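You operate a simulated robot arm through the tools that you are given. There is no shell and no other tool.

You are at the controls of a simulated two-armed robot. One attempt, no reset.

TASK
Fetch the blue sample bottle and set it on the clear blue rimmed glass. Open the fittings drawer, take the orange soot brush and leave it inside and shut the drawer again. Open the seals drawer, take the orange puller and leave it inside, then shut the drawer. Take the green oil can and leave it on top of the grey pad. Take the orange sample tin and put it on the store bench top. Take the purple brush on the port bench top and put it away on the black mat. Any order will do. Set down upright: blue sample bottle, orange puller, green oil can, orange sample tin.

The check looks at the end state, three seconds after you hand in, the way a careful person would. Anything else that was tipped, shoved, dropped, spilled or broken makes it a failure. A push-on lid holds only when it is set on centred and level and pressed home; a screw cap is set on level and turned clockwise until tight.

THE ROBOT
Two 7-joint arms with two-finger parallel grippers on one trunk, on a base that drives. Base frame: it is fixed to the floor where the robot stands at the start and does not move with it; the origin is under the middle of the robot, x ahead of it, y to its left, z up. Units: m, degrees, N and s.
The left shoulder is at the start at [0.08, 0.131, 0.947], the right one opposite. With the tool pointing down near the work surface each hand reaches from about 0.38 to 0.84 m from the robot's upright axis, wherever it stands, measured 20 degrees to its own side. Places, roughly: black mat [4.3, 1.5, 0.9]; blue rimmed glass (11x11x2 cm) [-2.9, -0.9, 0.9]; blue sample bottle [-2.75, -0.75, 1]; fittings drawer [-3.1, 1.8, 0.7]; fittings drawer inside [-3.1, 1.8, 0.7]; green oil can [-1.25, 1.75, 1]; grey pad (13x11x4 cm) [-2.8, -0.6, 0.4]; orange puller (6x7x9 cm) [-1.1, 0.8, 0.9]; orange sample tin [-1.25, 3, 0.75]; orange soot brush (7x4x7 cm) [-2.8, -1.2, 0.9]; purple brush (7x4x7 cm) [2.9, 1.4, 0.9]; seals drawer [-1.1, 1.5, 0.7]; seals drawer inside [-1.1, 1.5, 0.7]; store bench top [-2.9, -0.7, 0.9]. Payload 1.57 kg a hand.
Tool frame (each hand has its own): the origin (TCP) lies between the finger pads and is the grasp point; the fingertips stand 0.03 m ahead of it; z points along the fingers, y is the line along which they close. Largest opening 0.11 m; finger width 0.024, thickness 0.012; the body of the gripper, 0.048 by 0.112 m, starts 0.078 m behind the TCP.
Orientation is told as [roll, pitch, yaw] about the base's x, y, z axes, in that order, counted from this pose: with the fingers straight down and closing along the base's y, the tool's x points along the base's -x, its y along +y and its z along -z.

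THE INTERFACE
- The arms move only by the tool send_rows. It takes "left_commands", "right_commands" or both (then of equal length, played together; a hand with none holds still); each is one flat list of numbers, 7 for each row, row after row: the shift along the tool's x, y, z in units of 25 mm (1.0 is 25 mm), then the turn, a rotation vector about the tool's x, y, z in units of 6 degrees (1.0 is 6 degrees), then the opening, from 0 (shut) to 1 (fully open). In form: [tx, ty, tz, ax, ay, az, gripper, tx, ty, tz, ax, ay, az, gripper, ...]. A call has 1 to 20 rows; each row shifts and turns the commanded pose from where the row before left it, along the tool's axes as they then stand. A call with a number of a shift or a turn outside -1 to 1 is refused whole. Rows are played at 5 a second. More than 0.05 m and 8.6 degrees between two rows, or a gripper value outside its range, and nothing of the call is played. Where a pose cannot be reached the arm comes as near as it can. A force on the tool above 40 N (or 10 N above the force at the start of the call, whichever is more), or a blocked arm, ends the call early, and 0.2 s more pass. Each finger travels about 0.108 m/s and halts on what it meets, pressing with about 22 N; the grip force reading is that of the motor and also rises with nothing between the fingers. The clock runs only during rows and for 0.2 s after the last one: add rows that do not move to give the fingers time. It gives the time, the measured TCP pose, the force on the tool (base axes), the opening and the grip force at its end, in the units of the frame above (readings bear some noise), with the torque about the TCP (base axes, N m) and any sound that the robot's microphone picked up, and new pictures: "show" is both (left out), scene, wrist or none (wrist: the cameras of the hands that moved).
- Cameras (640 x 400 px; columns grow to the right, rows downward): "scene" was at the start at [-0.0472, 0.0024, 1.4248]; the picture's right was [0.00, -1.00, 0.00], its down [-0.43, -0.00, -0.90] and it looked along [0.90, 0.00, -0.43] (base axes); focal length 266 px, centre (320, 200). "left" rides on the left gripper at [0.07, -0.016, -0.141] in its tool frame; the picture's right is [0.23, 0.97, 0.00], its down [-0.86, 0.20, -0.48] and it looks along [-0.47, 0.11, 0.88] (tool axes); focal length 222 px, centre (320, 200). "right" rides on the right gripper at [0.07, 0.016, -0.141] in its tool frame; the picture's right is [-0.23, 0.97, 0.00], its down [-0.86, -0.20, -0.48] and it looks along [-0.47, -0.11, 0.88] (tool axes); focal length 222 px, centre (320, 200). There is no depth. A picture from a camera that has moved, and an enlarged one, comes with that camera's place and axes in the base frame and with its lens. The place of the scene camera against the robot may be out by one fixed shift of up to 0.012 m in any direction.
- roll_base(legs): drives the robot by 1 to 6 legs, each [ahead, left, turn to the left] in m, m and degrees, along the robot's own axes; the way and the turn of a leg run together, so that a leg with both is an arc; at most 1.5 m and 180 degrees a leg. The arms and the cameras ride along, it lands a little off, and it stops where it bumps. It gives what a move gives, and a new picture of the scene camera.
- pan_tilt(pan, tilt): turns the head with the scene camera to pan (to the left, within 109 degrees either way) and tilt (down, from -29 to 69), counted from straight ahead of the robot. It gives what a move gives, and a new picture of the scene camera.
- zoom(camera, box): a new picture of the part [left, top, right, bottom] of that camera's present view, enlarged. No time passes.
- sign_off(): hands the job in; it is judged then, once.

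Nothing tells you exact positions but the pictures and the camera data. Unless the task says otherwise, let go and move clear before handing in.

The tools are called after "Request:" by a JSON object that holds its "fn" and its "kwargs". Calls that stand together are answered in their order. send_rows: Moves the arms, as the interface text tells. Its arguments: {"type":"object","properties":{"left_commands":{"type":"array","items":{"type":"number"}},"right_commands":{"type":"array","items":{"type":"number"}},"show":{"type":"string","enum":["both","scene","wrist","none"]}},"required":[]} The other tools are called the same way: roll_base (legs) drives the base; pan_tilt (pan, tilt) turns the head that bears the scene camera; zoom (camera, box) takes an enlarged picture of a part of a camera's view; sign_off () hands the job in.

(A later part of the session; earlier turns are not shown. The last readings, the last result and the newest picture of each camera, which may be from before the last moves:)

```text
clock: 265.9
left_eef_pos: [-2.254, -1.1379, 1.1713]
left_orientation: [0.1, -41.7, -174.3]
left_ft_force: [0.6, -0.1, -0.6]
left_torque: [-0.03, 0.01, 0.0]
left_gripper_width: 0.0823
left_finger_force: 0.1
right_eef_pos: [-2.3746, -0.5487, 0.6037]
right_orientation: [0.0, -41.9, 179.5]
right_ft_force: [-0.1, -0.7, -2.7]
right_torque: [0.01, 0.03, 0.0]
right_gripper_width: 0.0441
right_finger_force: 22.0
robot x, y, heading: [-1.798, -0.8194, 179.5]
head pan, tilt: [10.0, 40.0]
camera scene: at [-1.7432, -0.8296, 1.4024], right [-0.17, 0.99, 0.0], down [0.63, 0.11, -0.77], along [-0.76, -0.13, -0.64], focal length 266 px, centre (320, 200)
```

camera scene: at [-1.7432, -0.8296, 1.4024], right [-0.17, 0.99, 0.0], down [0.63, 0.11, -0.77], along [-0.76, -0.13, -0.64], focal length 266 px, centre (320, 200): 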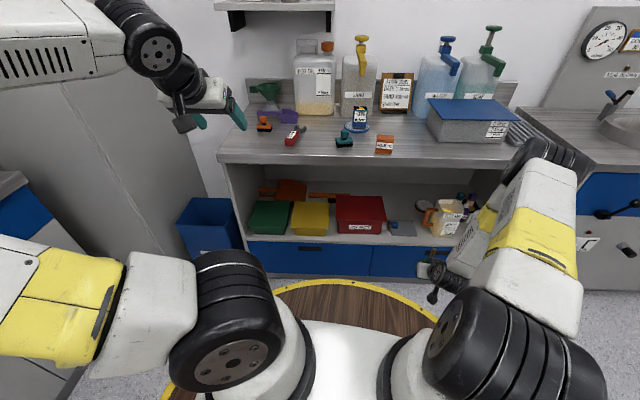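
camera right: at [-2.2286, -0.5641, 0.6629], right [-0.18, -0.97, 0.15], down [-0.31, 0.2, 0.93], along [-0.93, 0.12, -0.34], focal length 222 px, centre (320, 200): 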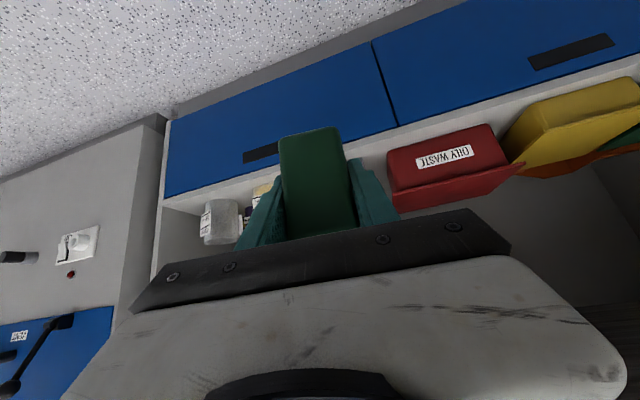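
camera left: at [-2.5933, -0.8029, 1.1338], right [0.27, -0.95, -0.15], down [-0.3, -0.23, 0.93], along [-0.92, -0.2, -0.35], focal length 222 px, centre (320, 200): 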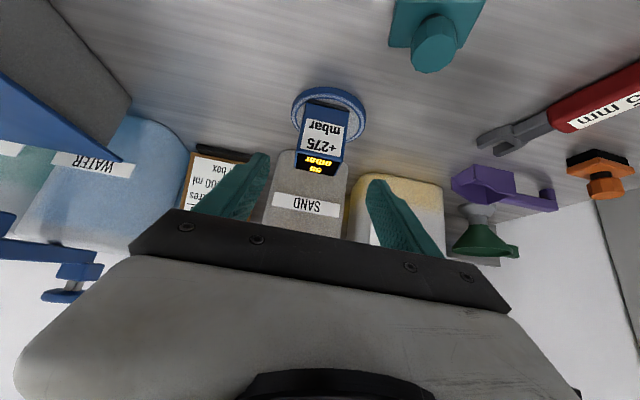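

The forearm is steep at this distance and would meet the bench top if I drove in. Instead I'll stay back, lower the hand to z 0.50 and reach in with a more stretched arm so the forearm passes well under the bench edge.

Request:
{"fn": "send_rows", "kwargs": {"right_commands": [0.669, 0, 0.743, 0, 0, 0, 0.2, 0.669, 0, 0.743, 0, 0, 0, 0.2, 0.669, 0, 0.743, 0, 0, 0, 0.2, 0.669, 0, 0.743, 0, 0, 0, 0.2, -0.743, 0, 0.669, 0, 0, 0, 0.2, -0.743, 0, 0.669, 0, 0, 0, 0.2, -0.743, 0, 0.669, 0, 0, 0, 0.2, -0.743, 0, 0.669, 0, 0, 0, 0.2, -0.743, 0, 0.669, 0, 0, 0, 0.2, 0, 0, 0, 0, 0, 0, 0.2]}}

```text
clock: 268.1
left_eef_pos: [-2.2532, -1.1394, 1.1724]
left_orientation: [0.1, -41.8, -174.4]
left_ft_force: [0.1, 1.0, -1.1]
left_torque: [0.0, -0.01, 0.0]
left_gripper_width: 0.0825
left_finger_force: 0.0
right_eef_pos: [-2.4994, -0.5502, 0.5077]
right_orientation: [0.1, -41.9, 179.6]
right_ft_force: [-0.2, 0.3, -1.9]
right_torque: [0.01, -0.01, 0.01]
right_gripper_width: 0.0437
right_finger_force: 22.0
robot x, y, heading: [-1.8003, -0.8212, 179.7]
head pan, tilt: [10.0, 40.0]
camera scene: at [-1.7432, -0.8297, 1.4024], right [-0.17, 0.99, 0.0], down [0.63, 0.11, -0.77], along [-0.76, -0.13, -0.64], focal length 266 px, centre (320, 200)
camera right: at [-2.3534, -0.5652, 0.5653], right [-0.18, -0.97, 0.15], down [-0.31, 0.2, 0.93], along [-0.93, 0.12, -0.34], focal length 222 px, centre (320, 200)
```

scene: 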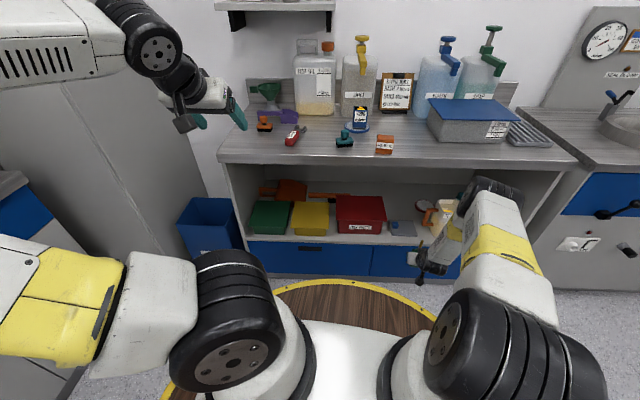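
right: 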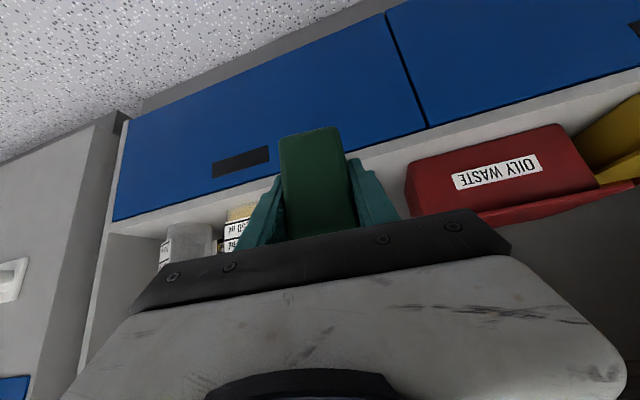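

The elbow has come down. I'll continue reaching in, in short stages.

Request:
{"fn": "send_rows", "kwargs": {"right_commands": [-0.743, 0, 0.669, 0, 0, 0, 0.2, -0.743, 0, 0.669, 0, 0, 0, 0.2, -0.743, 0, 0.669, 0, 0, 0, 0.2, -0.743, 0, 0.669, 0, 0, 0, 0.2, 0, 0, 0, 0, 0, 0, 0.2]}}

Request:
{"fn": "zoom", "kwargs": {"camera": "scene", "box": [340, 130, 580, 280]}}

```text
clock: 269.2
left_eef_pos: [-2.2528, -1.1384, 1.1714]
left_orientation: [0.1, -41.8, -174.3]
left_ft_force: [1.0, -0.2, 0.5]
left_torque: [0.05, 0.01, -0.03]
left_gripper_width: 0.0827
left_finger_force: 0.0
right_eef_pos: [-2.6008, -0.5463, 0.5085]
right_orientation: [0.0, -41.9, 179.5]
right_ft_force: [0.1, 0.3, -1.9]
right_torque: [-0.02, 0.04, -0.03]
right_gripper_width: 0.0438
right_finger_force: 21.8
robot x, y, heading: [-1.7972, -0.8195, 179.5]
head pan, tilt: [10.0, 40.0]
camera scene: at [-1.7432, -0.8297, 1.4024], right [-0.17, 0.99, 0.0], down [0.63, 0.11, -0.77], along [-0.76, -0.13, -0.64], focal length 266 px, centre (320, 200)
camera right: at [-2.4547, -0.562, 0.5674], right [-0.18, -0.97, 0.15], down [-0.31, 0.2, 0.93], along [-0.93, 0.12, -0.34], focal length 222 px, centre (320, 200)
```

scene: 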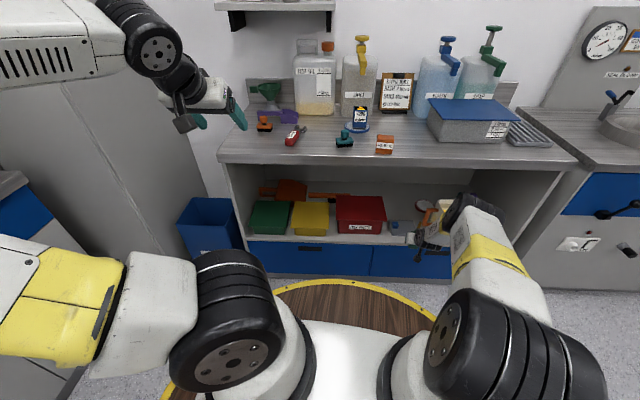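
right: 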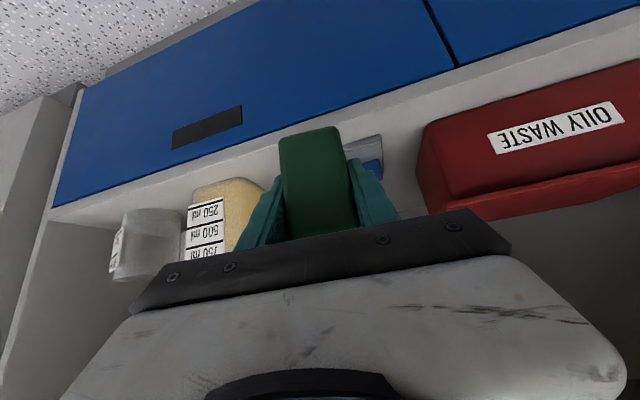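

```text
2.67 times, centred on (460, 205) of scene
camera zoom: at [-1.7432, -0.8297, 1.4024], right [-0.17, 0.99, 0.0], down [0.63, 0.11, -0.77], along [-0.76, -0.13, -0.64], focal length 709 px, centre (-53, 187)
```

zoom: 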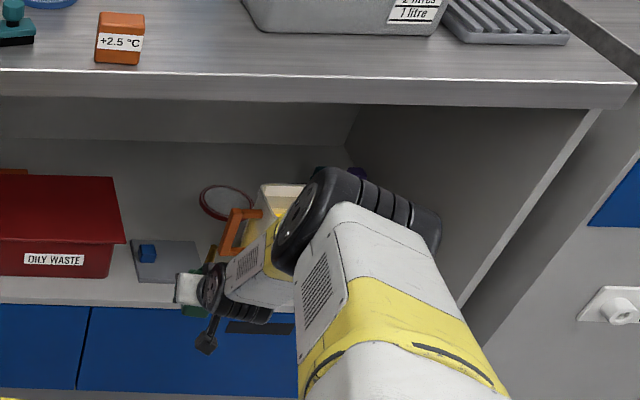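

The arm passes under the bench edge. The pad's front-left corner checks out at about [-2.707, -0.619]. I'll reach in to x about -2.75.

Request:
{"fn": "send_rows", "kwargs": {"right_commands": [-0.738, 0, 0.665, 0, 0, 0, 0.2, -0.738, 0, 0.665, 0, 0, 0, 0.2, -0.738, 0, 0.665, 0, 0, 0, 0.2, -0.738, 0.04, 0.665, 0, 0, 0, 0.2, -0.738, 0.04, 0.665, 0, 0, 0, 0.2, -0.738, 0, 0.665, 0, 0, 0, 0.2, 0, 0, 0, 0, 0, 0, 0.2]}}

Request:
{"fn": "zoom", "kwargs": {"camera": "scene", "box": [340, 150, 500, 250]}}

Request:
{"fn": "zoom", "kwargs": {"camera": "right", "box": [200, 80, 440, 240]}}

```text
clock: 270.9
left_eef_pos: [-2.2524, -1.1385, 1.1722]
left_orientation: [0.1, -41.7, -174.3]
left_ft_force: [-0.2, 0.5, -0.1]
left_torque: [0.0, -0.04, 0.01]
left_gripper_width: 0.0826
left_finger_force: 0.2
right_eef_pos: [-2.6591, -0.5517, 0.5157]
right_orientation: [-0.1, -42.0, 179.6]
right_ft_force: [-0.2, 0.7, -1.5]
right_torque: [0.0, 0.02, 0.01]
right_gripper_width: 0.0441
right_finger_force: 21.9
right hand out of reach, approached as far as the arm can: row 3, 4, 5, 6
robot x, y, heading: [-1.7983, -0.8149, 179.6]
head pan, tilt: [10.0, 40.0]
camera scene: at [-1.7432, -0.8297, 1.4024], right [-0.17, 0.99, 0.0], down [0.63, 0.11, -0.77], along [-0.76, -0.13, -0.64], focal length 266 px, centre (320, 200)
camera right: at [-2.5129, -0.5669, 0.5751], right [-0.18, -0.97, 0.15], down [-0.31, 0.2, 0.93], along [-0.93, 0.12, -0.34], focal length 222 px, centre (320, 200)
```

scene: 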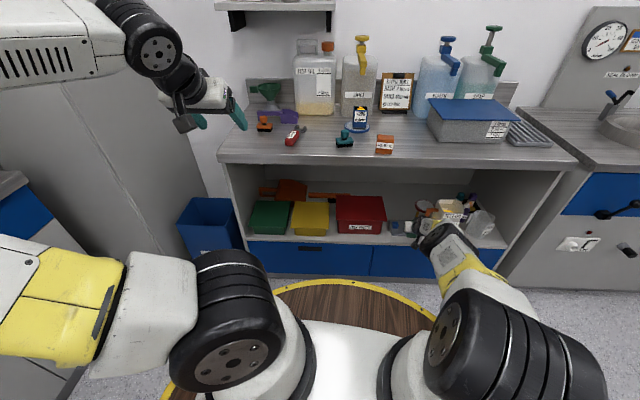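
right: 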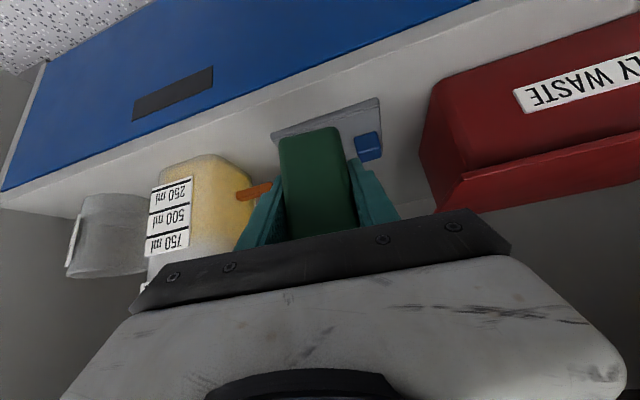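

```text
4.00 times, centred on (420, 200) of scene
camera zoom: at [-1.7432, -0.8297, 1.4024], right [-0.17, 0.99, 0.0], down [0.63, 0.11, -0.77], along [-0.76, -0.13, -0.64], focal length 1063 px, centre (-80, 200)
```

zoom: 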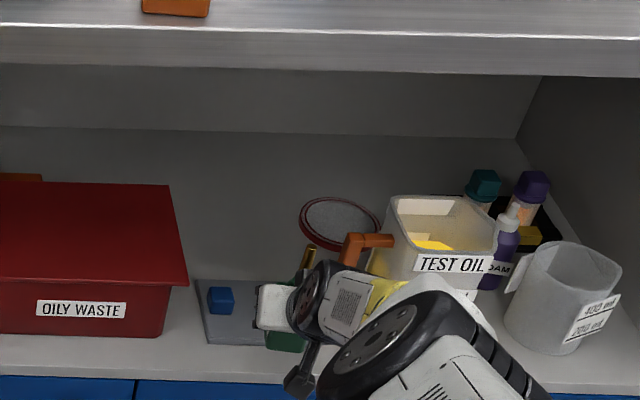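

```text
2.50 times, centred on (320, 160) of right
camera zoom: at [-2.5129, -0.5669, 0.5751], right [-0.18, -0.97, 0.15], down [-0.31, 0.2, 0.93], along [-0.93, 0.12, -0.34], focal length 555 px, centre (320, 300)
```

zoom: 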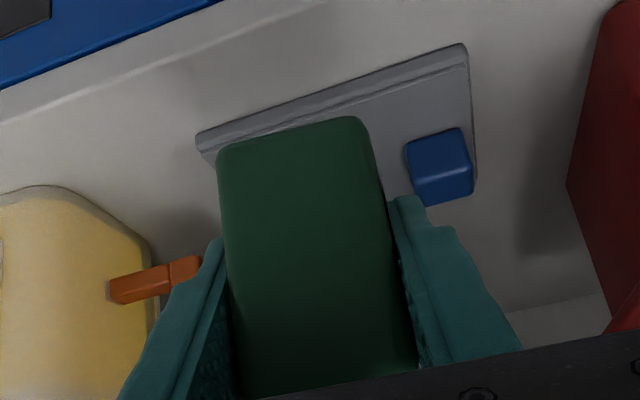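

The arm is at full stretch at x -2.659. I'll take the excess command back out before moving the base closer.

Request:
{"fn": "send_rows", "kwargs": {"right_commands": [0.66, 0, -0.594, 0, 0, 0, 0.2, 0.66, 0, -0.594, 0, 0, 0, 0.2, 0.66, 0, -0.594, 0, 0, 0, 0.2, 0.66, 0, -0.594, 0, 0, 0, 0.2, 0, 0, 0, 0, 0, 0, 0.2], "show": "none"}}

```text
clock: 272.1
left_eef_pos: [-2.2531, -1.1379, 1.1709]
left_orientation: [0.2, -41.7, -174.3]
left_ft_force: [0.6, -1.3, 0.3]
left_torque: [-0.01, 0.0, -0.01]
left_gripper_width: 0.0827
left_finger_force: 0.1
right_eef_pos: [-2.5681, -0.5503, 0.5179]
right_orientation: [0.1, -42.0, 179.5]
right_ft_force: [0.8, 0.0, -2.1]
right_torque: [-0.01, -0.01, 0.01]
right_gripper_width: 0.0438
right_finger_force: 22.1
robot x, y, heading: [-1.7999, -0.8124, 179.4]
head pan, tilt: [10.0, 40.0]
```

Request:
{"fn": "roll_base", "kwargs": {"legs": [[0.12, 0, 0]]}}

Request:
{"fn": "zoom", "kwargs": {"camera": "right", "box": [200, 80, 440, 240]}}

```text
clock: 273.3
left_eef_pos: [-2.3732, -1.1363, 1.1714]
left_orientation: [0.1, -41.7, -174.3]
left_ft_force: [0.1, 0.0, 0.0]
left_torque: [-0.01, 0.01, -0.02]
left_gripper_width: 0.0821
left_finger_force: 0.1
right_eef_pos: [-2.6883, -0.5505, 0.5157]
right_orientation: [0.0, -42.0, 179.5]
right_ft_force: [-0.1, -0.3, -2.1]
right_torque: [-0.03, 0.01, -0.02]
right_gripper_width: 0.0439
right_finger_force: 22.2
robot x, y, heading: [-1.9181, -0.8184, 179.7]
head pan, tilt: [10.0, 40.0]
camera scene: at [-1.8628, -0.8288, 1.4024], right [-0.17, 0.99, 0.0], down [0.63, 0.11, -0.77], along [-0.76, -0.13, -0.64], focal length 266 px, centre (320, 200)
```

scene: 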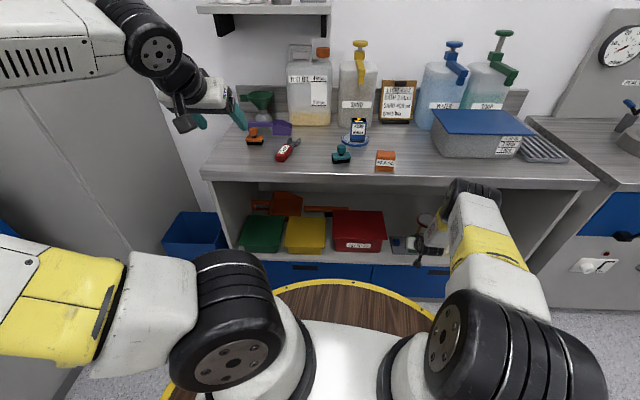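

```text
2.50 times, centred on (320, 160) of right
camera zoom: at [-2.5418, -0.5663, 0.575], right [-0.18, -0.97, 0.15], down [-0.31, 0.2, 0.93], along [-0.93, 0.12, -0.34], focal length 555 px, centre (320, 300)
```

zoom: 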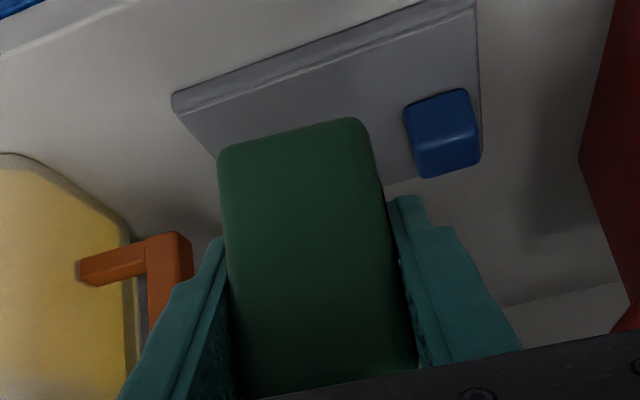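

The pad spans y -0.622 to -0.495 with its front at x about -2.72; the knob's edge is at y about -0.588. I'll move to [-2.755, -0.543] and lower the can.

Request:
{"fn": "send_rows", "kwargs": {"right_commands": [-0.66, -0.1, 0.594, 0, 0, 0, 0.2, -0.66, -0.1, 0.594, 0, 0, 0, 0.2, -0.66, -0.1, 0.594, 0, 0, 0, 0.2, 0, 0, 0, 0, 0, 0, 0.2], "show": "none"}}

Request:
{"fn": "zoom", "kwargs": {"camera": "right", "box": [200, 80, 440, 240]}}

```text
clock: 274.3
left_eef_pos: [-2.3718, -1.1375, 1.1714]
left_orientation: [0.1, -41.7, -174.3]
left_ft_force: [0.6, -0.5, -0.5]
left_torque: [0.01, -0.02, 0.0]
left_gripper_width: 0.0821
left_finger_force: 0.0
right_eef_pos: [-2.756, -0.5433, 0.5173]
right_orientation: [0.0, -42.0, 179.4]
right_ft_force: [0.1, 0.8, -2.1]
right_torque: [-0.02, 0.01, -0.01]
right_gripper_width: 0.044
right_finger_force: 21.9
robot x, y, heading: [-1.9177, -0.8168, 179.2]
head pan, tilt: [10.0, 40.0]
```

```text
2.50 times, centred on (320, 160) of right
camera zoom: at [-2.6091, -0.5573, 0.5757], right [-0.18, -0.97, 0.15], down [-0.31, 0.2, 0.93], along [-0.93, 0.12, -0.34], focal length 555 px, centre (320, 300)
```

zoom: 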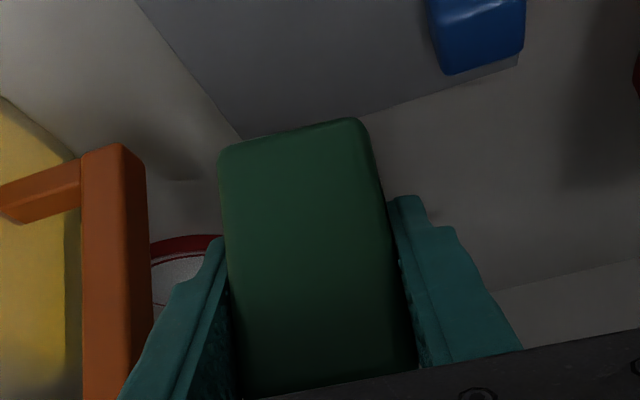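

Request:
{"fn": "send_rows", "kwargs": {"right_commands": [0.557, 0, 0.619, 0, 0, 0, 0.2, 0.557, 0, 0.619, 0, 0, 0, 0.2, 0.446, 0, 0.495, 0, 0, 0, 0.2, 0, 0, 0, 0, 0, 0, 0.2], "show": "none"}}

Request:
{"fn": "zoom", "kwargs": {"camera": "right", "box": [200, 60, 440, 220]}}

Request:
{"fn": "zoom", "kwargs": {"camera": "scene", "box": [360, 190, 480, 270]}}

```text
clock: 275.3
left_eef_pos: [-2.3734, -1.1367, 1.172]
left_orientation: [0.2, -41.8, -174.3]
left_ft_force: [0.6, -0.1, -0.9]
left_torque: [0.01, 0.01, 0.01]
left_gripper_width: 0.0825
left_finger_force: 0.1
right_eef_pos: [-2.7516, -0.5416, 0.477]
right_orientation: [-0.1, -42.1, 179.5]
right_ft_force: [0.4, 0.6, -1.7]
right_torque: [-0.03, 0.0, -0.01]
right_gripper_width: 0.044
right_finger_force: 22.2
right hand out of reach, approached as far as the arm can: row 2, 3
robot x, y, heading: [-1.9185, -0.8132, 179.6]
head pan, tilt: [10.0, 40.0]
```

```text
2.50 times, centred on (320, 140) of right
camera zoom: at [-2.6048, -0.5578, 0.5359], right [-0.18, -0.97, 0.15], down [-0.31, 0.2, 0.93], along [-0.93, 0.12, -0.34], focal length 555 px, centre (320, 350)
```

zoom: 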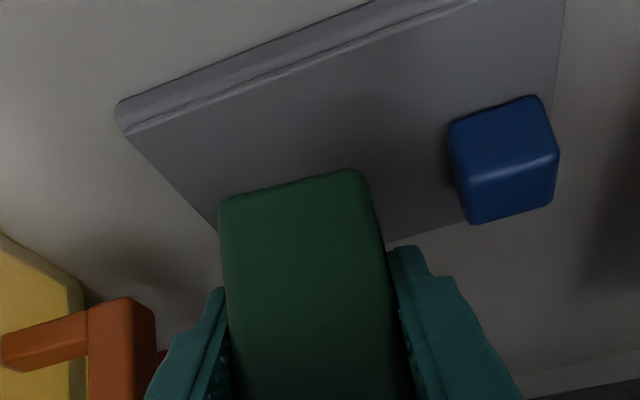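

```text
5.00 times, centred on (420, 230) of scene
camera zoom: at [-1.8628, -0.8287, 1.4024], right [-0.17, 0.99, 0.0], down [0.63, 0.11, -0.77], along [-0.76, -0.13, -0.64], focal length 1329 px, centre (-180, 50)
```

zoom: 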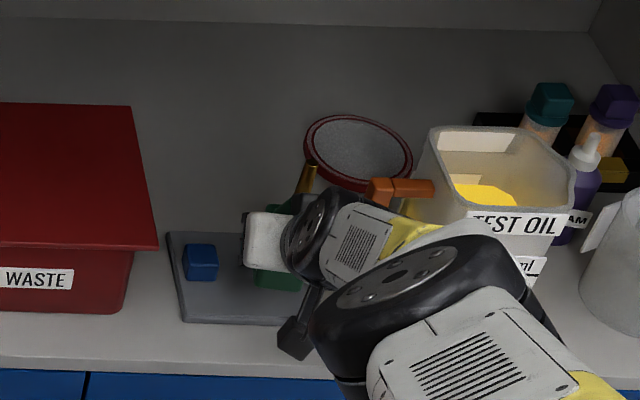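

The arm is again at full stretch at z 0.477. I'll pull back 6 cm, bring the base 7 cm closer, and then lower.

Request:
{"fn": "send_rows", "kwargs": {"right_commands": [0.594, 0, -0.535, 0, 0, 0, 0.2, 0.594, 0, -0.535, 0, 0, 0, 0.2, 0.594, 0, -0.535, 0, 0, 0, 0.2, 0, 0, 0, 0, 0, 0, 0.2], "show": "none"}}

Request:
{"fn": "roll_base", "kwargs": {"legs": [[0.07, 0, 0]]}}

Request:
{"fn": "zoom", "kwargs": {"camera": "right", "box": [200, 60, 440, 220]}}

```text
clock: 276.3
left_eef_pos: [-2.3731, -1.1372, 1.1716]
left_orientation: [0.2, -41.7, -174.4]
left_ft_force: [0.0, 0.8, 0.0]
left_torque: [0.0, -0.02, 0.0]
left_gripper_width: 0.0827
left_finger_force: 0.1
right_eef_pos: [-2.6908, -0.5439, 0.4771]
right_orientation: [0.0, -42.0, 179.4]
right_ft_force: [-0.5, 0.2, -1.0]
right_torque: [0.01, 0.01, 0.0]
right_gripper_width: 0.0437
right_finger_force: 21.9
robot x, y, heading: [-1.9223, -0.8163, 179.2]
head pan, tilt: [10.0, 40.0]
```

```text
clock: 277.3
left_eef_pos: [-2.4439, -1.1372, 1.1714]
left_orientation: [0.1, -41.7, -174.3]
left_ft_force: [0.0, 0.0, -0.4]
left_torque: [-0.02, 0.02, -0.02]
left_gripper_width: 0.0825
left_finger_force: 0.0
right_eef_pos: [-2.7599, -0.5437, 0.4771]
right_orientation: [0.0, -41.9, 179.6]
right_ft_force: [-0.3, 0.0, -2.0]
right_torque: [-0.03, -0.02, 0.0]
right_gripper_width: 0.0438
right_finger_force: 22.0
robot x, y, heading: [-1.986, -0.8141, 179.9]
head pan, tilt: [10.0, 40.0]
camera scene: at [-1.9331, -0.8282, 1.4024], right [-0.17, 0.99, 0.0], down [0.63, 0.11, -0.77], along [-0.76, -0.13, -0.64], focal length 266 px, centre (320, 200)
```

scene: 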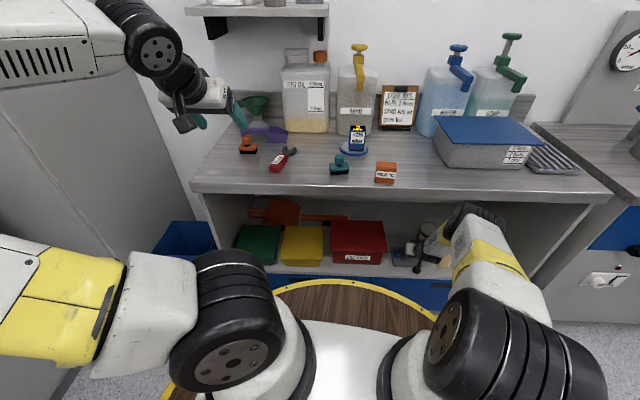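

```text
2.50 times, centred on (320, 140) of right
camera zoom: at [-2.6154, -0.5597, 0.5355], right [-0.18, -0.97, 0.15], down [-0.31, 0.2, 0.93], along [-0.93, 0.12, -0.34], focal length 555 px, centre (320, 350)
```

zoom: 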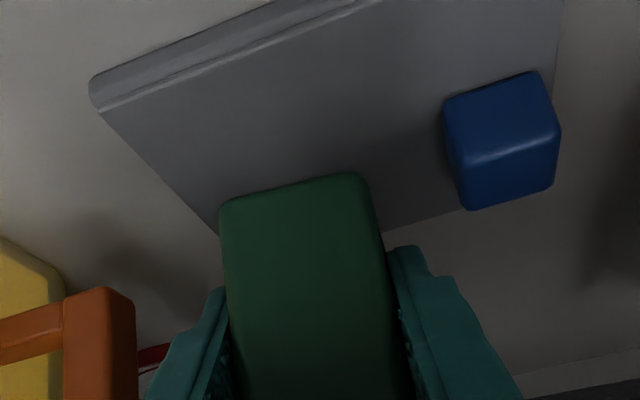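

Request:
{"fn": "send_rows", "kwargs": {"right_commands": [0.268, 0, 0.297, 0, 0, 0, 0.2, 0.268, 0, 0.297, 0, 0, 0, 0.2, 0, 0, 0, 0, 0, 0, 0.2], "show": "none"}}

Request:
{"fn": "send_rows", "kwargs": {"right_commands": [0.1, 0, 0.112, 0, 0, 0, 0.2, 0, 0, 0, 0, 0, 0, 0.2, 0.1, 0, 0.112, 0, 0, 0, 0.2, 0, 0, 0, 0, 0, 0, 0.2], "show": "none"}}

Request:
{"fn": "zoom", "kwargs": {"camera": "right", "box": [200, 60, 440, 220]}}

```text
clock: 278.1
left_eef_pos: [-2.443, -1.1368, 1.1728]
left_orientation: [0.1, -41.8, -174.2]
left_ft_force: [0.2, -1.1, 0.0]
left_torque: [0.03, -0.03, 0.03]
left_gripper_width: 0.0822
left_finger_force: 0.1
right_eef_pos: [-2.7622, -0.5442, 0.4561]
right_orientation: [0.0, -41.9, 179.5]
right_ft_force: [-0.1, -0.7, -0.8]
right_torque: [0.03, -0.01, -0.03]
right_gripper_width: 0.0436
right_finger_force: 22.4
robot x, y, heading: [-1.9899, -0.8126, 179.8]
head pan, tilt: [10.0, 40.0]
```

```text
clock: 279.1
left_eef_pos: [-2.4425, -1.138, 1.1734]
left_orientation: [0.0, -41.8, -174.2]
left_ft_force: [0.6, -0.5, -0.1]
left_torque: [0.01, 0.0, 0.01]
left_gripper_width: 0.0822
left_finger_force: 0.0
right_eef_pos: [-2.7644, -0.5442, 0.4524]
right_orientation: [0.1, -42.3, 179.5]
right_ft_force: [-2.0, -1.8, 17.6]
right_torque: [-0.14, -0.07, 0.02]
right_gripper_width: 0.0442
right_finger_force: 21.5
robot x, y, heading: [-1.9879, -0.8135, 179.7]
head pan, tilt: [10.0, 40.0]
```

```text
2.50 times, centred on (320, 140) of right
camera zoom: at [-2.6168, -0.5591, 0.5103], right [-0.18, -0.97, 0.15], down [-0.31, 0.2, 0.93], along [-0.93, 0.12, -0.34], focal length 555 px, centre (320, 350)
```

zoom: 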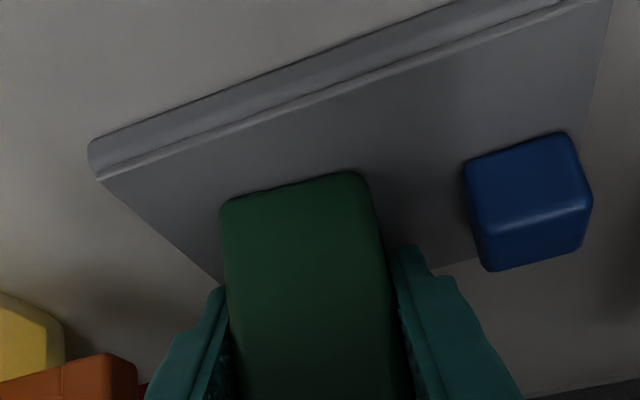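

The can is on the pad (17.6 N). I'll ease off, open just enough, and withdraw along the tool axis.

Request:
{"fn": "send_rows", "kwargs": {"right_commands": [-0.05, 0, -0.056, 0, 0, 0, 0.2, 0, 0, 0, 0, 0, 0, 0.42, 0, 0, 0, 0, 0, 0, 0.49, 0, 0, 0, 0, 0, 0, 0.49, 0, 0, -0.4, 0, 0, 0, 0.49, 0, 0, -0.8, 0, 0, 0, 0.49, 0, 0, 0, 0, 0, 0, 0.49], "show": "wrist"}}

Request:
{"fn": "zoom", "kwargs": {"camera": "right", "box": [200, 60, 440, 220]}}

```text
clock: 280.7
left_eef_pos: [-2.4423, -1.1378, 1.172]
left_orientation: [0.0, -41.8, -174.2]
left_ft_force: [0.5, -0.2, 0.6]
left_torque: [0.01, -0.01, 0.03]
left_gripper_width: 0.0824
left_finger_force: 0.1
right_eef_pos: [-2.7419, -0.5445, 0.4732]
right_orientation: [-0.1, -42.0, 179.5]
right_ft_force: [-0.4, -0.4, -0.5]
right_torque: [0.01, 0.0, -0.02]
right_gripper_width: 0.0539
right_finger_force: 0.0
robot x, y, heading: [-1.9919, -0.8151, 179.6]
head pan, tilt: [10.0, 40.0]
camera right: at [-2.595, -0.5599, 0.532], right [-0.18, -0.97, 0.15], down [-0.31, 0.2, 0.93], along [-0.93, 0.12, -0.34], focal length 222 px, centre (320, 200)
```

right: 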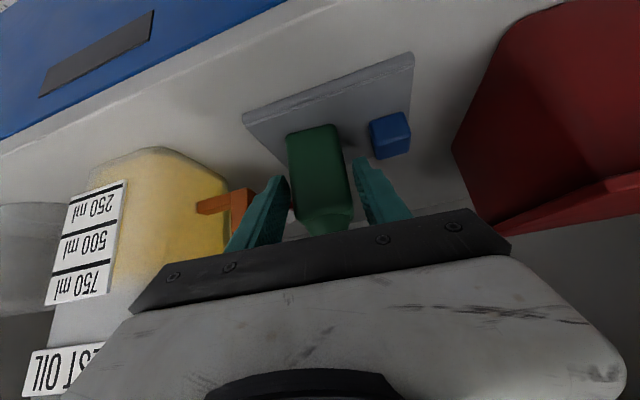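

```text
2.50 times, centred on (320, 140) of right
camera zoom: at [-2.595, -0.5599, 0.532], right [-0.18, -0.97, 0.15], down [-0.31, 0.2, 0.93], along [-0.93, 0.12, -0.34], focal length 555 px, centre (320, 350)
```

zoom: 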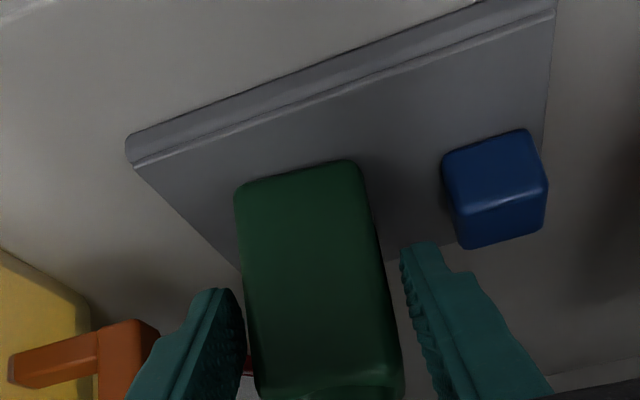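

The can stands upright on the pad. I'll withdraw horizontally, then drive back clear of the shelf.

Request:
{"fn": "send_rows", "kwargs": {"right_commands": [0.743, 0, -0.669, 0, 0, 0, 0.49, 0.743, 0, -0.669, 0, 0, 0, 0.49, 0.743, 0, -0.669, 0, 0, 0, 0.49, 0.743, 0, -0.669, 0, 0, 0, 0.49, 0, 0, 0, 0, 0, 0, 0.49], "show": "none"}}

Request:
{"fn": "roll_base", "kwargs": {"legs": [[-0.3, 0, 0]]}}

Request:
{"fn": "zoom", "kwargs": {"camera": "scene", "box": [300, 140, 540, 290]}}

```text
clock: 281.9
left_eef_pos: [-2.443, -1.1377, 1.172]
left_orientation: [0.0, -41.7, -174.2]
left_ft_force: [0.3, 0.7, 0.9]
left_torque: [-0.01, 0.0, 0.01]
left_gripper_width: 0.0826
left_finger_force: 0.0
right_eef_pos: [-2.6427, -0.5466, 0.4741]
right_orientation: [0.0, -42.0, 179.5]
right_ft_force: [-0.3, -0.3, 0.0]
right_torque: [0.01, -0.01, 0.02]
right_gripper_width: 0.0538
right_finger_force: 0.1
robot x, y, heading: [-1.9892, -0.8138, 179.4]
head pan, tilt: [10.0, 40.0]
```

```text
clock: 283.9
left_eef_pos: [-2.1409, -1.14, 1.1718]
left_orientation: [0.1, -41.7, -174.2]
left_ft_force: [0.3, -0.6, -0.2]
left_torque: [0.03, -0.04, 0.04]
left_gripper_width: 0.0827
left_finger_force: 0.0
right_eef_pos: [-2.3415, -0.5473, 0.4745]
right_orientation: [0.0, -42.0, 179.6]
right_ft_force: [-0.1, 0.8, 0.2]
right_torque: [-0.01, -0.04, -0.01]
right_gripper_width: 0.054
right_finger_force: 0.1
robot x, y, heading: [-1.6893, -0.8174, 179.6]
head pan, tilt: [10.0, 40.0]
camera scene: at [-1.6323, -0.8303, 1.4024], right [-0.17, 0.99, 0.0], down [0.63, 0.11, -0.77], along [-0.76, -0.13, -0.64], focal length 266 px, centre (320, 200)
```

scene: 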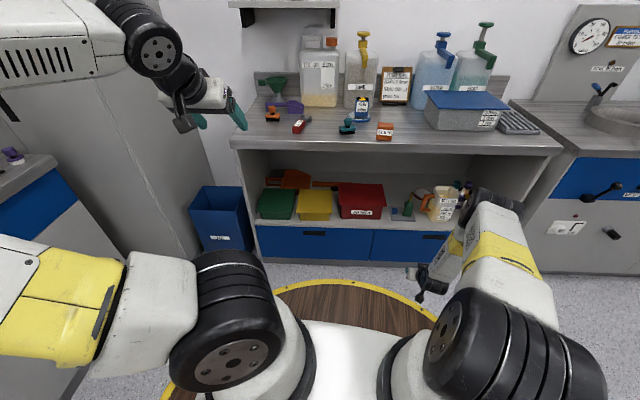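

```text
2.67 times, centred on (420, 215) of scene
camera zoom: at [-1.6323, -0.8303, 1.4024], right [-0.17, 0.99, 0.0], down [0.63, 0.11, -0.77], along [-0.76, -0.13, -0.64], focal length 709 px, centre (53, 160)
```

zoom: 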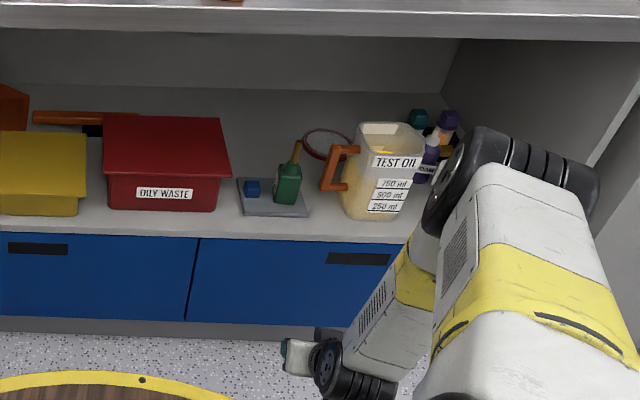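

The can stands upright on the grey pad. Now I'll raise the right hand and bring both hands back to pointing straight down.

Request:
{"fn": "send_rows", "kwargs": {"right_commands": [-0.8, 0, -0.889, 0, 0, 0, 0.49, -0.8, 0, -0.889, 0, 0, 0, 0.49, -0.8, 0, -0.889, 0, 0, 0, 0.49, -0.8, 0, -0.889, 0, 0, 0, 0.49, -0.8, 0, -0.889, 0, 0, 0, 0.49, -0.8, 0, -0.889, 0, 0, 0, 0.49, -0.8, 0, -0.889, 0, 0, 0, 0.49, -0.8, 0, -0.889, 0, 0, 0, 0.49, -0.8, 0, -0.889, 0, 0, 0, 0.49, -0.8, 0, -0.889, 0, 0, 0, 0.49, -0.8, 0, -0.889, 0, 0, 0, 0.49, -0.8, 0, -0.889, 0, 0, 0, 0.49, -0.8, 0, -0.889, 0, 0, 0, 0.49, -0.8, 0, -0.889, 0, 0, 0, 0.49, -0.8, 0, -0.889, 0, 0, 0, 0.49, -0.8, 0, -0.889, 0, 0, 0, 0.49, -0.8, 0, -0.889, 0, 0, 0, 0.49, -0.8, 0, -0.889, 0, 0, 0, 0.49, -0.8, 0, -0.889, 0, 0, 0, 0.49, -0.8, 0, -0.889, 0, 0, 0, 0.49], "show": "none"}}

Request:
{"fn": "send_rows", "kwargs": {"right_commands": [-0.6, 0, -0.7, 0, 1, 0, 1, 0, 0, 0, 0, 1, 0, 1, 0, 0, 0, 0, 1, 0, 1, 0, 0, 0, 0, 1, 0, 1, 0, 0, 0, 0, 1, 0, 1, 0, 0, 0, 0, 1, 0, 1, 0, 0, 0, 0, 1, 0, 1, 0, 0, 0, 0, 0, 0, 1], "left_commands": [0, 0, 0, 0, 1, 0, 1, 0, 0, 0, 0, 1, 0, 1, 0, 0, 0, 0, 1, 0, 1, 0, 0, 0, 0, 1, 0, 1, 0, 0, 0, 0, 1, 0, 1, 0, 0, 0, 0, 1, 0, 1, 0, 0, 0, 0, 1, 0, 1, 0, 0, 0, 0, 0, 0.95, 1], "show": "scene"}}

```text
clock: 288.1
left_eef_pos: [-2.1423, -1.141, 1.1718]
left_orientation: [0.1, -41.7, -174.2]
left_ft_force: [-0.3, -0.1, 0.3]
left_torque: [0.01, -0.03, 0.01]
left_gripper_width: 0.082
left_finger_force: 0.1
right_eef_pos: [-2.3423, -0.5477, 1.0707]
right_orientation: [0.1, -41.9, 179.5]
right_ft_force: [-0.3, -0.1, -0.6]
right_torque: [-0.02, 0.01, 0.02]
right_gripper_width: 0.0541
right_finger_force: 0.1
robot x, y, heading: [-1.6899, -0.8193, 179.6]
head pan, tilt: [10.0, 40.0]
```

```text
clock: 289.9
left_eef_pos: [-2.1419, -1.1396, 1.1711]
left_orientation: [0.0, 0.4, -179.9]
left_ft_force: [-0.2, 0.1, -0.7]
left_torque: [0.03, -0.02, -0.01]
left_gripper_width: 0.1102
left_finger_force: 0.1
right_eef_pos: [-2.3412, -0.5489, 1.0939]
right_orientation: [0.0, 0.1, 179.7]
right_ft_force: [-0.6, 0.0, 0.5]
right_torque: [0.03, -0.02, 0.01]
right_gripper_width: 0.1101
right_finger_force: 0.1
robot x, y, heading: [-1.6914, -0.8193, 179.6]
head pan, tilt: [10.0, 40.0]
camera scene: at [-1.6323, -0.8303, 1.4024], right [-0.17, 0.99, 0.0], down [0.63, 0.11, -0.77], along [-0.76, -0.13, -0.64], focal length 266 px, centre (320, 200)
```

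scene: 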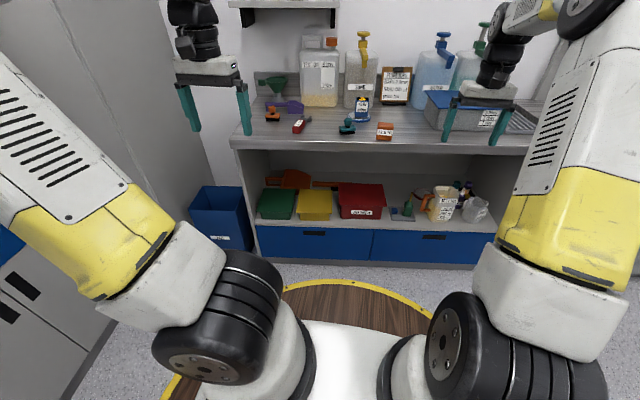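

Request:
{"fn": "zoom", "kwargs": {"camera": "scene", "box": [230, 60, 390, 160]}}

```text
4.00 times, centred on (310, 110) of scene
camera zoom: at [-1.6323, -0.8303, 1.4024], right [-0.17, 0.99, 0.0], down [0.63, 0.11, -0.77], along [-0.76, -0.13, -0.64], focal length 1063 px, centre (360, 560)
```

zoom: 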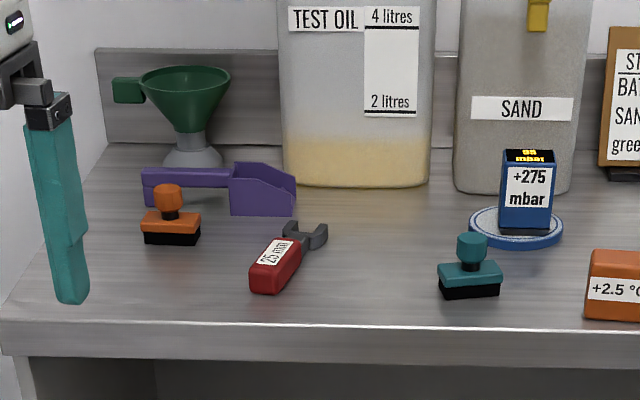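

The orange soot brush stands at about [-2.75, -1.25], just in front of the purple scoop. I'll drive closer and bring the left hand over it.

Request:
{"fn": "roll_base", "kwargs": {"legs": [[0.42, 0, 0]]}}

Request:
{"fn": "zoom", "kwargs": {"camera": "left", "box": [0, 0, 640, 400]}}

```text
clock: 292.5
left_eef_pos: [-2.5656, -1.1385, 1.172]
left_orientation: [0.0, 0.4, -179.7]
left_ft_force: [-0.8, 0.3, 0.0]
left_torque: [0.01, -0.01, -0.03]
left_gripper_width: 0.11
left_finger_force: 0.1
right_eef_pos: [-2.7647, -0.5468, 1.0935]
right_orientation: [-0.1, 0.0, 179.7]
right_ft_force: [0.8, -0.5, 0.2]
right_torque: [0.01, -0.01, 0.0]
right_gripper_width: 0.1099
right_finger_force: 0.1
robot x, y, heading: [-2.1152, -0.8155, 179.6]
head pan, tilt: [10.0, 40.0]
camera scene: at [-2.0564, -0.8277, 1.4024], right [-0.17, 0.99, 0.0], down [0.63, 0.11, -0.77], along [-0.76, -0.13, -0.64], focal length 266 px, centre (320, 200)
```

scene: 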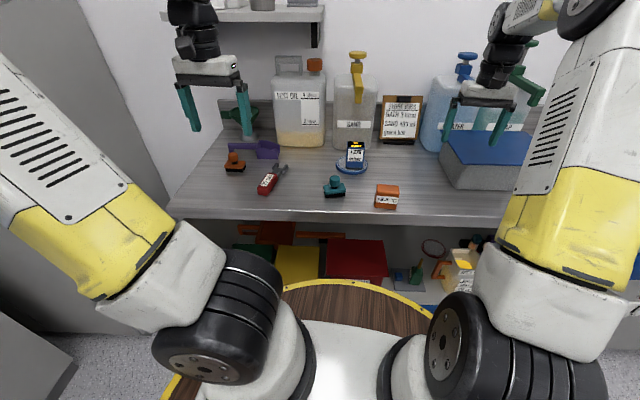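

```text
1.00 times, centred on (320, 200) of left (not enlarged: the box is as wide or as high as the picture)
camera zoom: at [-2.4976, -1.1213, 1.3141], right [0.23, -0.97, 0.0], down [-0.86, -0.2, 0.47], along [-0.46, -0.11, -0.88], focal length 222 px, centre (320, 200)
```

zoom: 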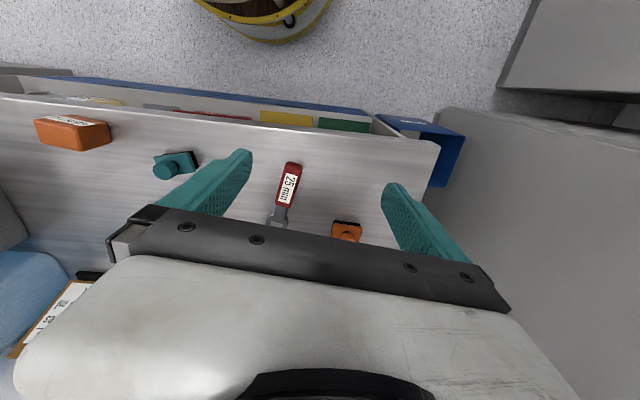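

I'll raise the right hand clear of the jugs, and bring the left hand over the brush.

Request:
{"fn": "send_rows", "kwargs": {"left_commands": [-1, 0.58, 0, 0, 0, 0, 1, -1, 0.58, 0, 0, 0, 0, 1, -1, 0.58, 0.2, 0, 0, 0, 1, -1, 0.58, 1, 0, 0, 0, 1, -1, 0.58, 1, 0, 0, 0, 1, -1, 0.6, 1, 0, 0, 0, 1, -1, 0.6, 1, 0, 0, 0, 1, 0, 0, 0, 0, 0, 0, 1], "right_commands": [0, 0, -1, 0, 0, 0, 1, 0, 0, -1, 0, 0, 0, 1, 0, 0, -1, 0, 0, 0, 1, 1, 0, -1, 0, 0, 0, 1, 1, 0, -1, 0, 0, 0, 1, 1, 0, 0, 0, 0, 0, 1, 1, 0, 0, 0, 0, 0, 1, 0, 0, 0, 0, 0, 0, 1], "show": "scene"}}

Request:
{"fn": "zoom", "kwargs": {"camera": "left", "box": [240, 60, 440, 220]}}

```text
clock: 294.3
left_eef_pos: [-2.7404, -1.2416, 1.0649]
left_orientation: [0.1, 0.2, -179.8]
left_ft_force: [-0.3, -0.8, -0.3]
left_torque: [-0.01, -0.02, 0.0]
left_gripper_width: 0.1099
left_finger_force: 0.1
right_eef_pos: [-2.6666, -0.5469, 1.2187]
right_orientation: [-0.1, -0.1, 179.7]
right_ft_force: [0.1, 0.6, 0.8]
right_torque: [-0.01, 0.0, -0.01]
right_gripper_width: 0.1099
right_finger_force: 0.0
robot x, y, heading: [-2.1115, -0.8136, 179.7]
head pan, tilt: [10.0, 40.0]
camera scene: at [-2.0564, -0.8276, 1.4024], right [-0.17, 0.99, 0.0], down [0.63, 0.11, -0.77], along [-0.76, -0.13, -0.64], focal length 266 px, centre (320, 200)
```

scene: 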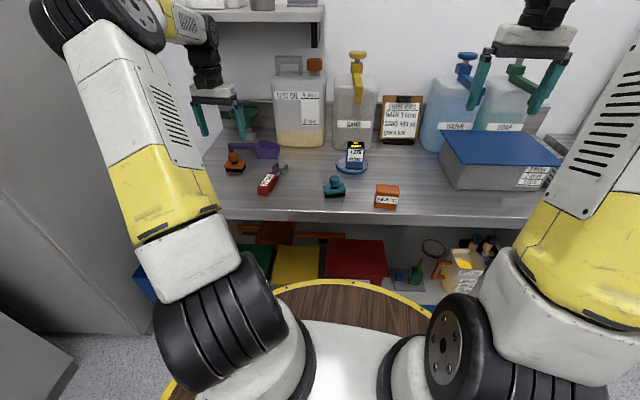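

```text
2.50 times, centred on (340, 140) of left
camera zoom: at [-2.672, -1.2248, 1.208], right [0.23, -0.97, 0.0], down [-0.86, -0.2, 0.48], along [-0.46, -0.11, -0.88], focal length 555 px, centre (270, 350)
```

zoom: 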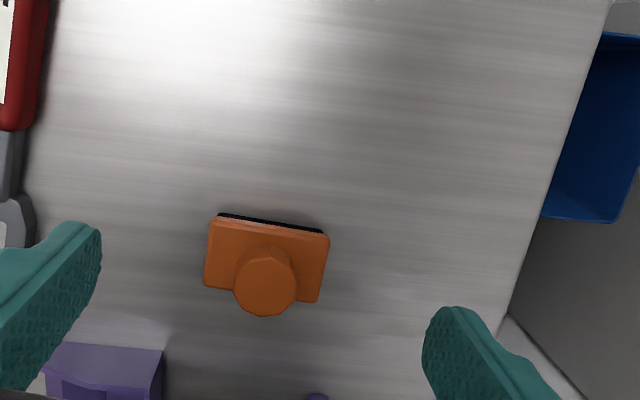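

The brush block is 6.4 × 4 cm, centred at [-2.766, -1.245]. I'll line up, descend, and grip the block along its length.

Request:
{"fn": "send_rows", "kwargs": {"left_commands": [-0.52, 0.07, 0, 0, 0, -0.4, 0.9, -0.5, 0.07, 0, 0, 0, -0.4, 0.9, 0, 0, 1, 0, 0, 0, 0.9, 0, 0, 1, 0, 0, 0, 0.9, 0, 0, 1, 0, 0, 0, 0.9, 0, 0, 1, 0, 0, 0, 0.9, 0, 0, 0, 0, 0, 0, 0.9], "show": "wrist"}}

Request:
{"fn": "zoom", "kwargs": {"camera": "left", "box": [220, 90, 420, 240]}}

```text
clock: 295.9
left_eef_pos: [-2.7653, -1.2458, 0.9662]
left_orientation: [0.0, 0.4, -175.0]
left_ft_force: [0.1, -0.5, 1.0]
left_torque: [0.01, 0.02, -0.01]
left_gripper_width: 0.0986
left_finger_force: 0.0
right_eef_pos: [-2.6665, -0.5466, 1.22]
right_orientation: [0.0, 0.0, 179.7]
right_ft_force: [-0.2, -0.5, 0.0]
right_torque: [0.02, -0.01, 0.01]
right_gripper_width: 0.1101
right_finger_force: 0.1
robot x, y, heading: [-2.1116, -0.815, 179.7]
head pan, tilt: [10.0, 40.0]
camera left: at [-2.6981, -1.2231, 1.1085], right [0.31, -0.95, 0.0], down [-0.84, -0.27, 0.47], along [-0.45, -0.15, -0.88], focal length 222 px, centre (320, 200)
```

left: 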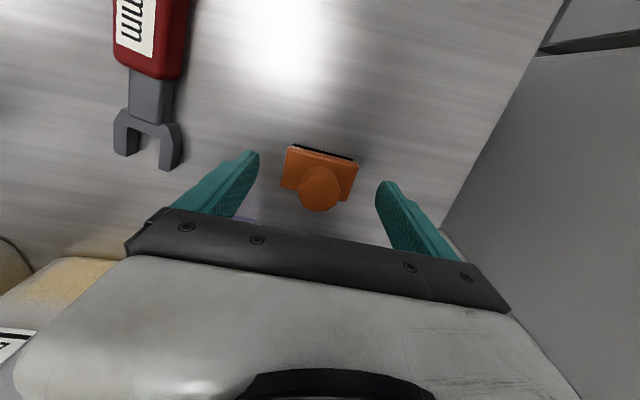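

```text
2.67 times, centred on (320, 165) of left
camera zoom: at [-2.6981, -1.2231, 1.1085], right [0.31, -0.95, 0.0], down [-0.84, -0.27, 0.47], along [-0.45, -0.15, -0.88], focal length 592 px, centre (320, 293)
```

zoom: 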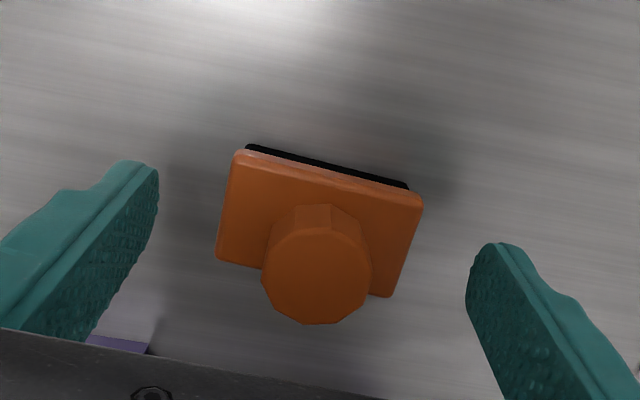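

Request:
{"fn": "send_rows", "kwargs": {"left_commands": [0, 0, 0.5, 0, 0, 0, 0.9, 0, 0, 0.5, 0, 0, 0, 0.9, 0, 0, 0, 0, 0, 0, 0.9, 0, 0, 0, 0, 0, 0, 0.3, 0, 0, 0, 0, 0, 0, 0.3, 0, 0, 0, 0, 0, 0, 0.3, 0, 0, 0, 0, 0, 0, 0.3], "show": "wrist"}}

```text
clock: 297.5
left_eef_pos: [-2.7662, -1.2456, 0.9418]
left_orientation: [0.1, 0.3, -174.9]
left_ft_force: [-0.2, -0.1, 0.4]
left_torque: [-0.05, 0.02, -0.01]
left_gripper_width: 0.0636
left_finger_force: 21.5
right_eef_pos: [-2.6662, -0.5476, 1.22]
right_orientation: [0.0, 0.0, 179.8]
right_ft_force: [-0.1, 1.0, 0.1]
right_torque: [-0.03, 0.02, -0.03]
right_gripper_width: 0.1098
right_finger_force: 0.1
robot x, y, heading: [-2.1106, -0.8141, 179.5]
head pan, tilt: [10.0, 40.0]
camera left: at [-2.6986, -1.223, 1.084], right [0.31, -0.95, 0.0], down [-0.84, -0.27, 0.47], along [-0.45, -0.15, -0.88], focal length 222 px, centre (320, 200)
```

left: 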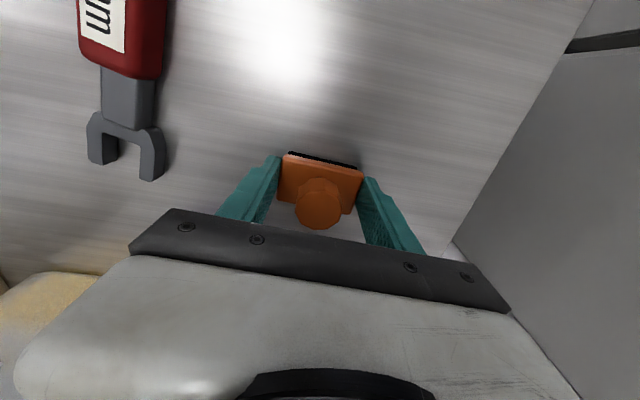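

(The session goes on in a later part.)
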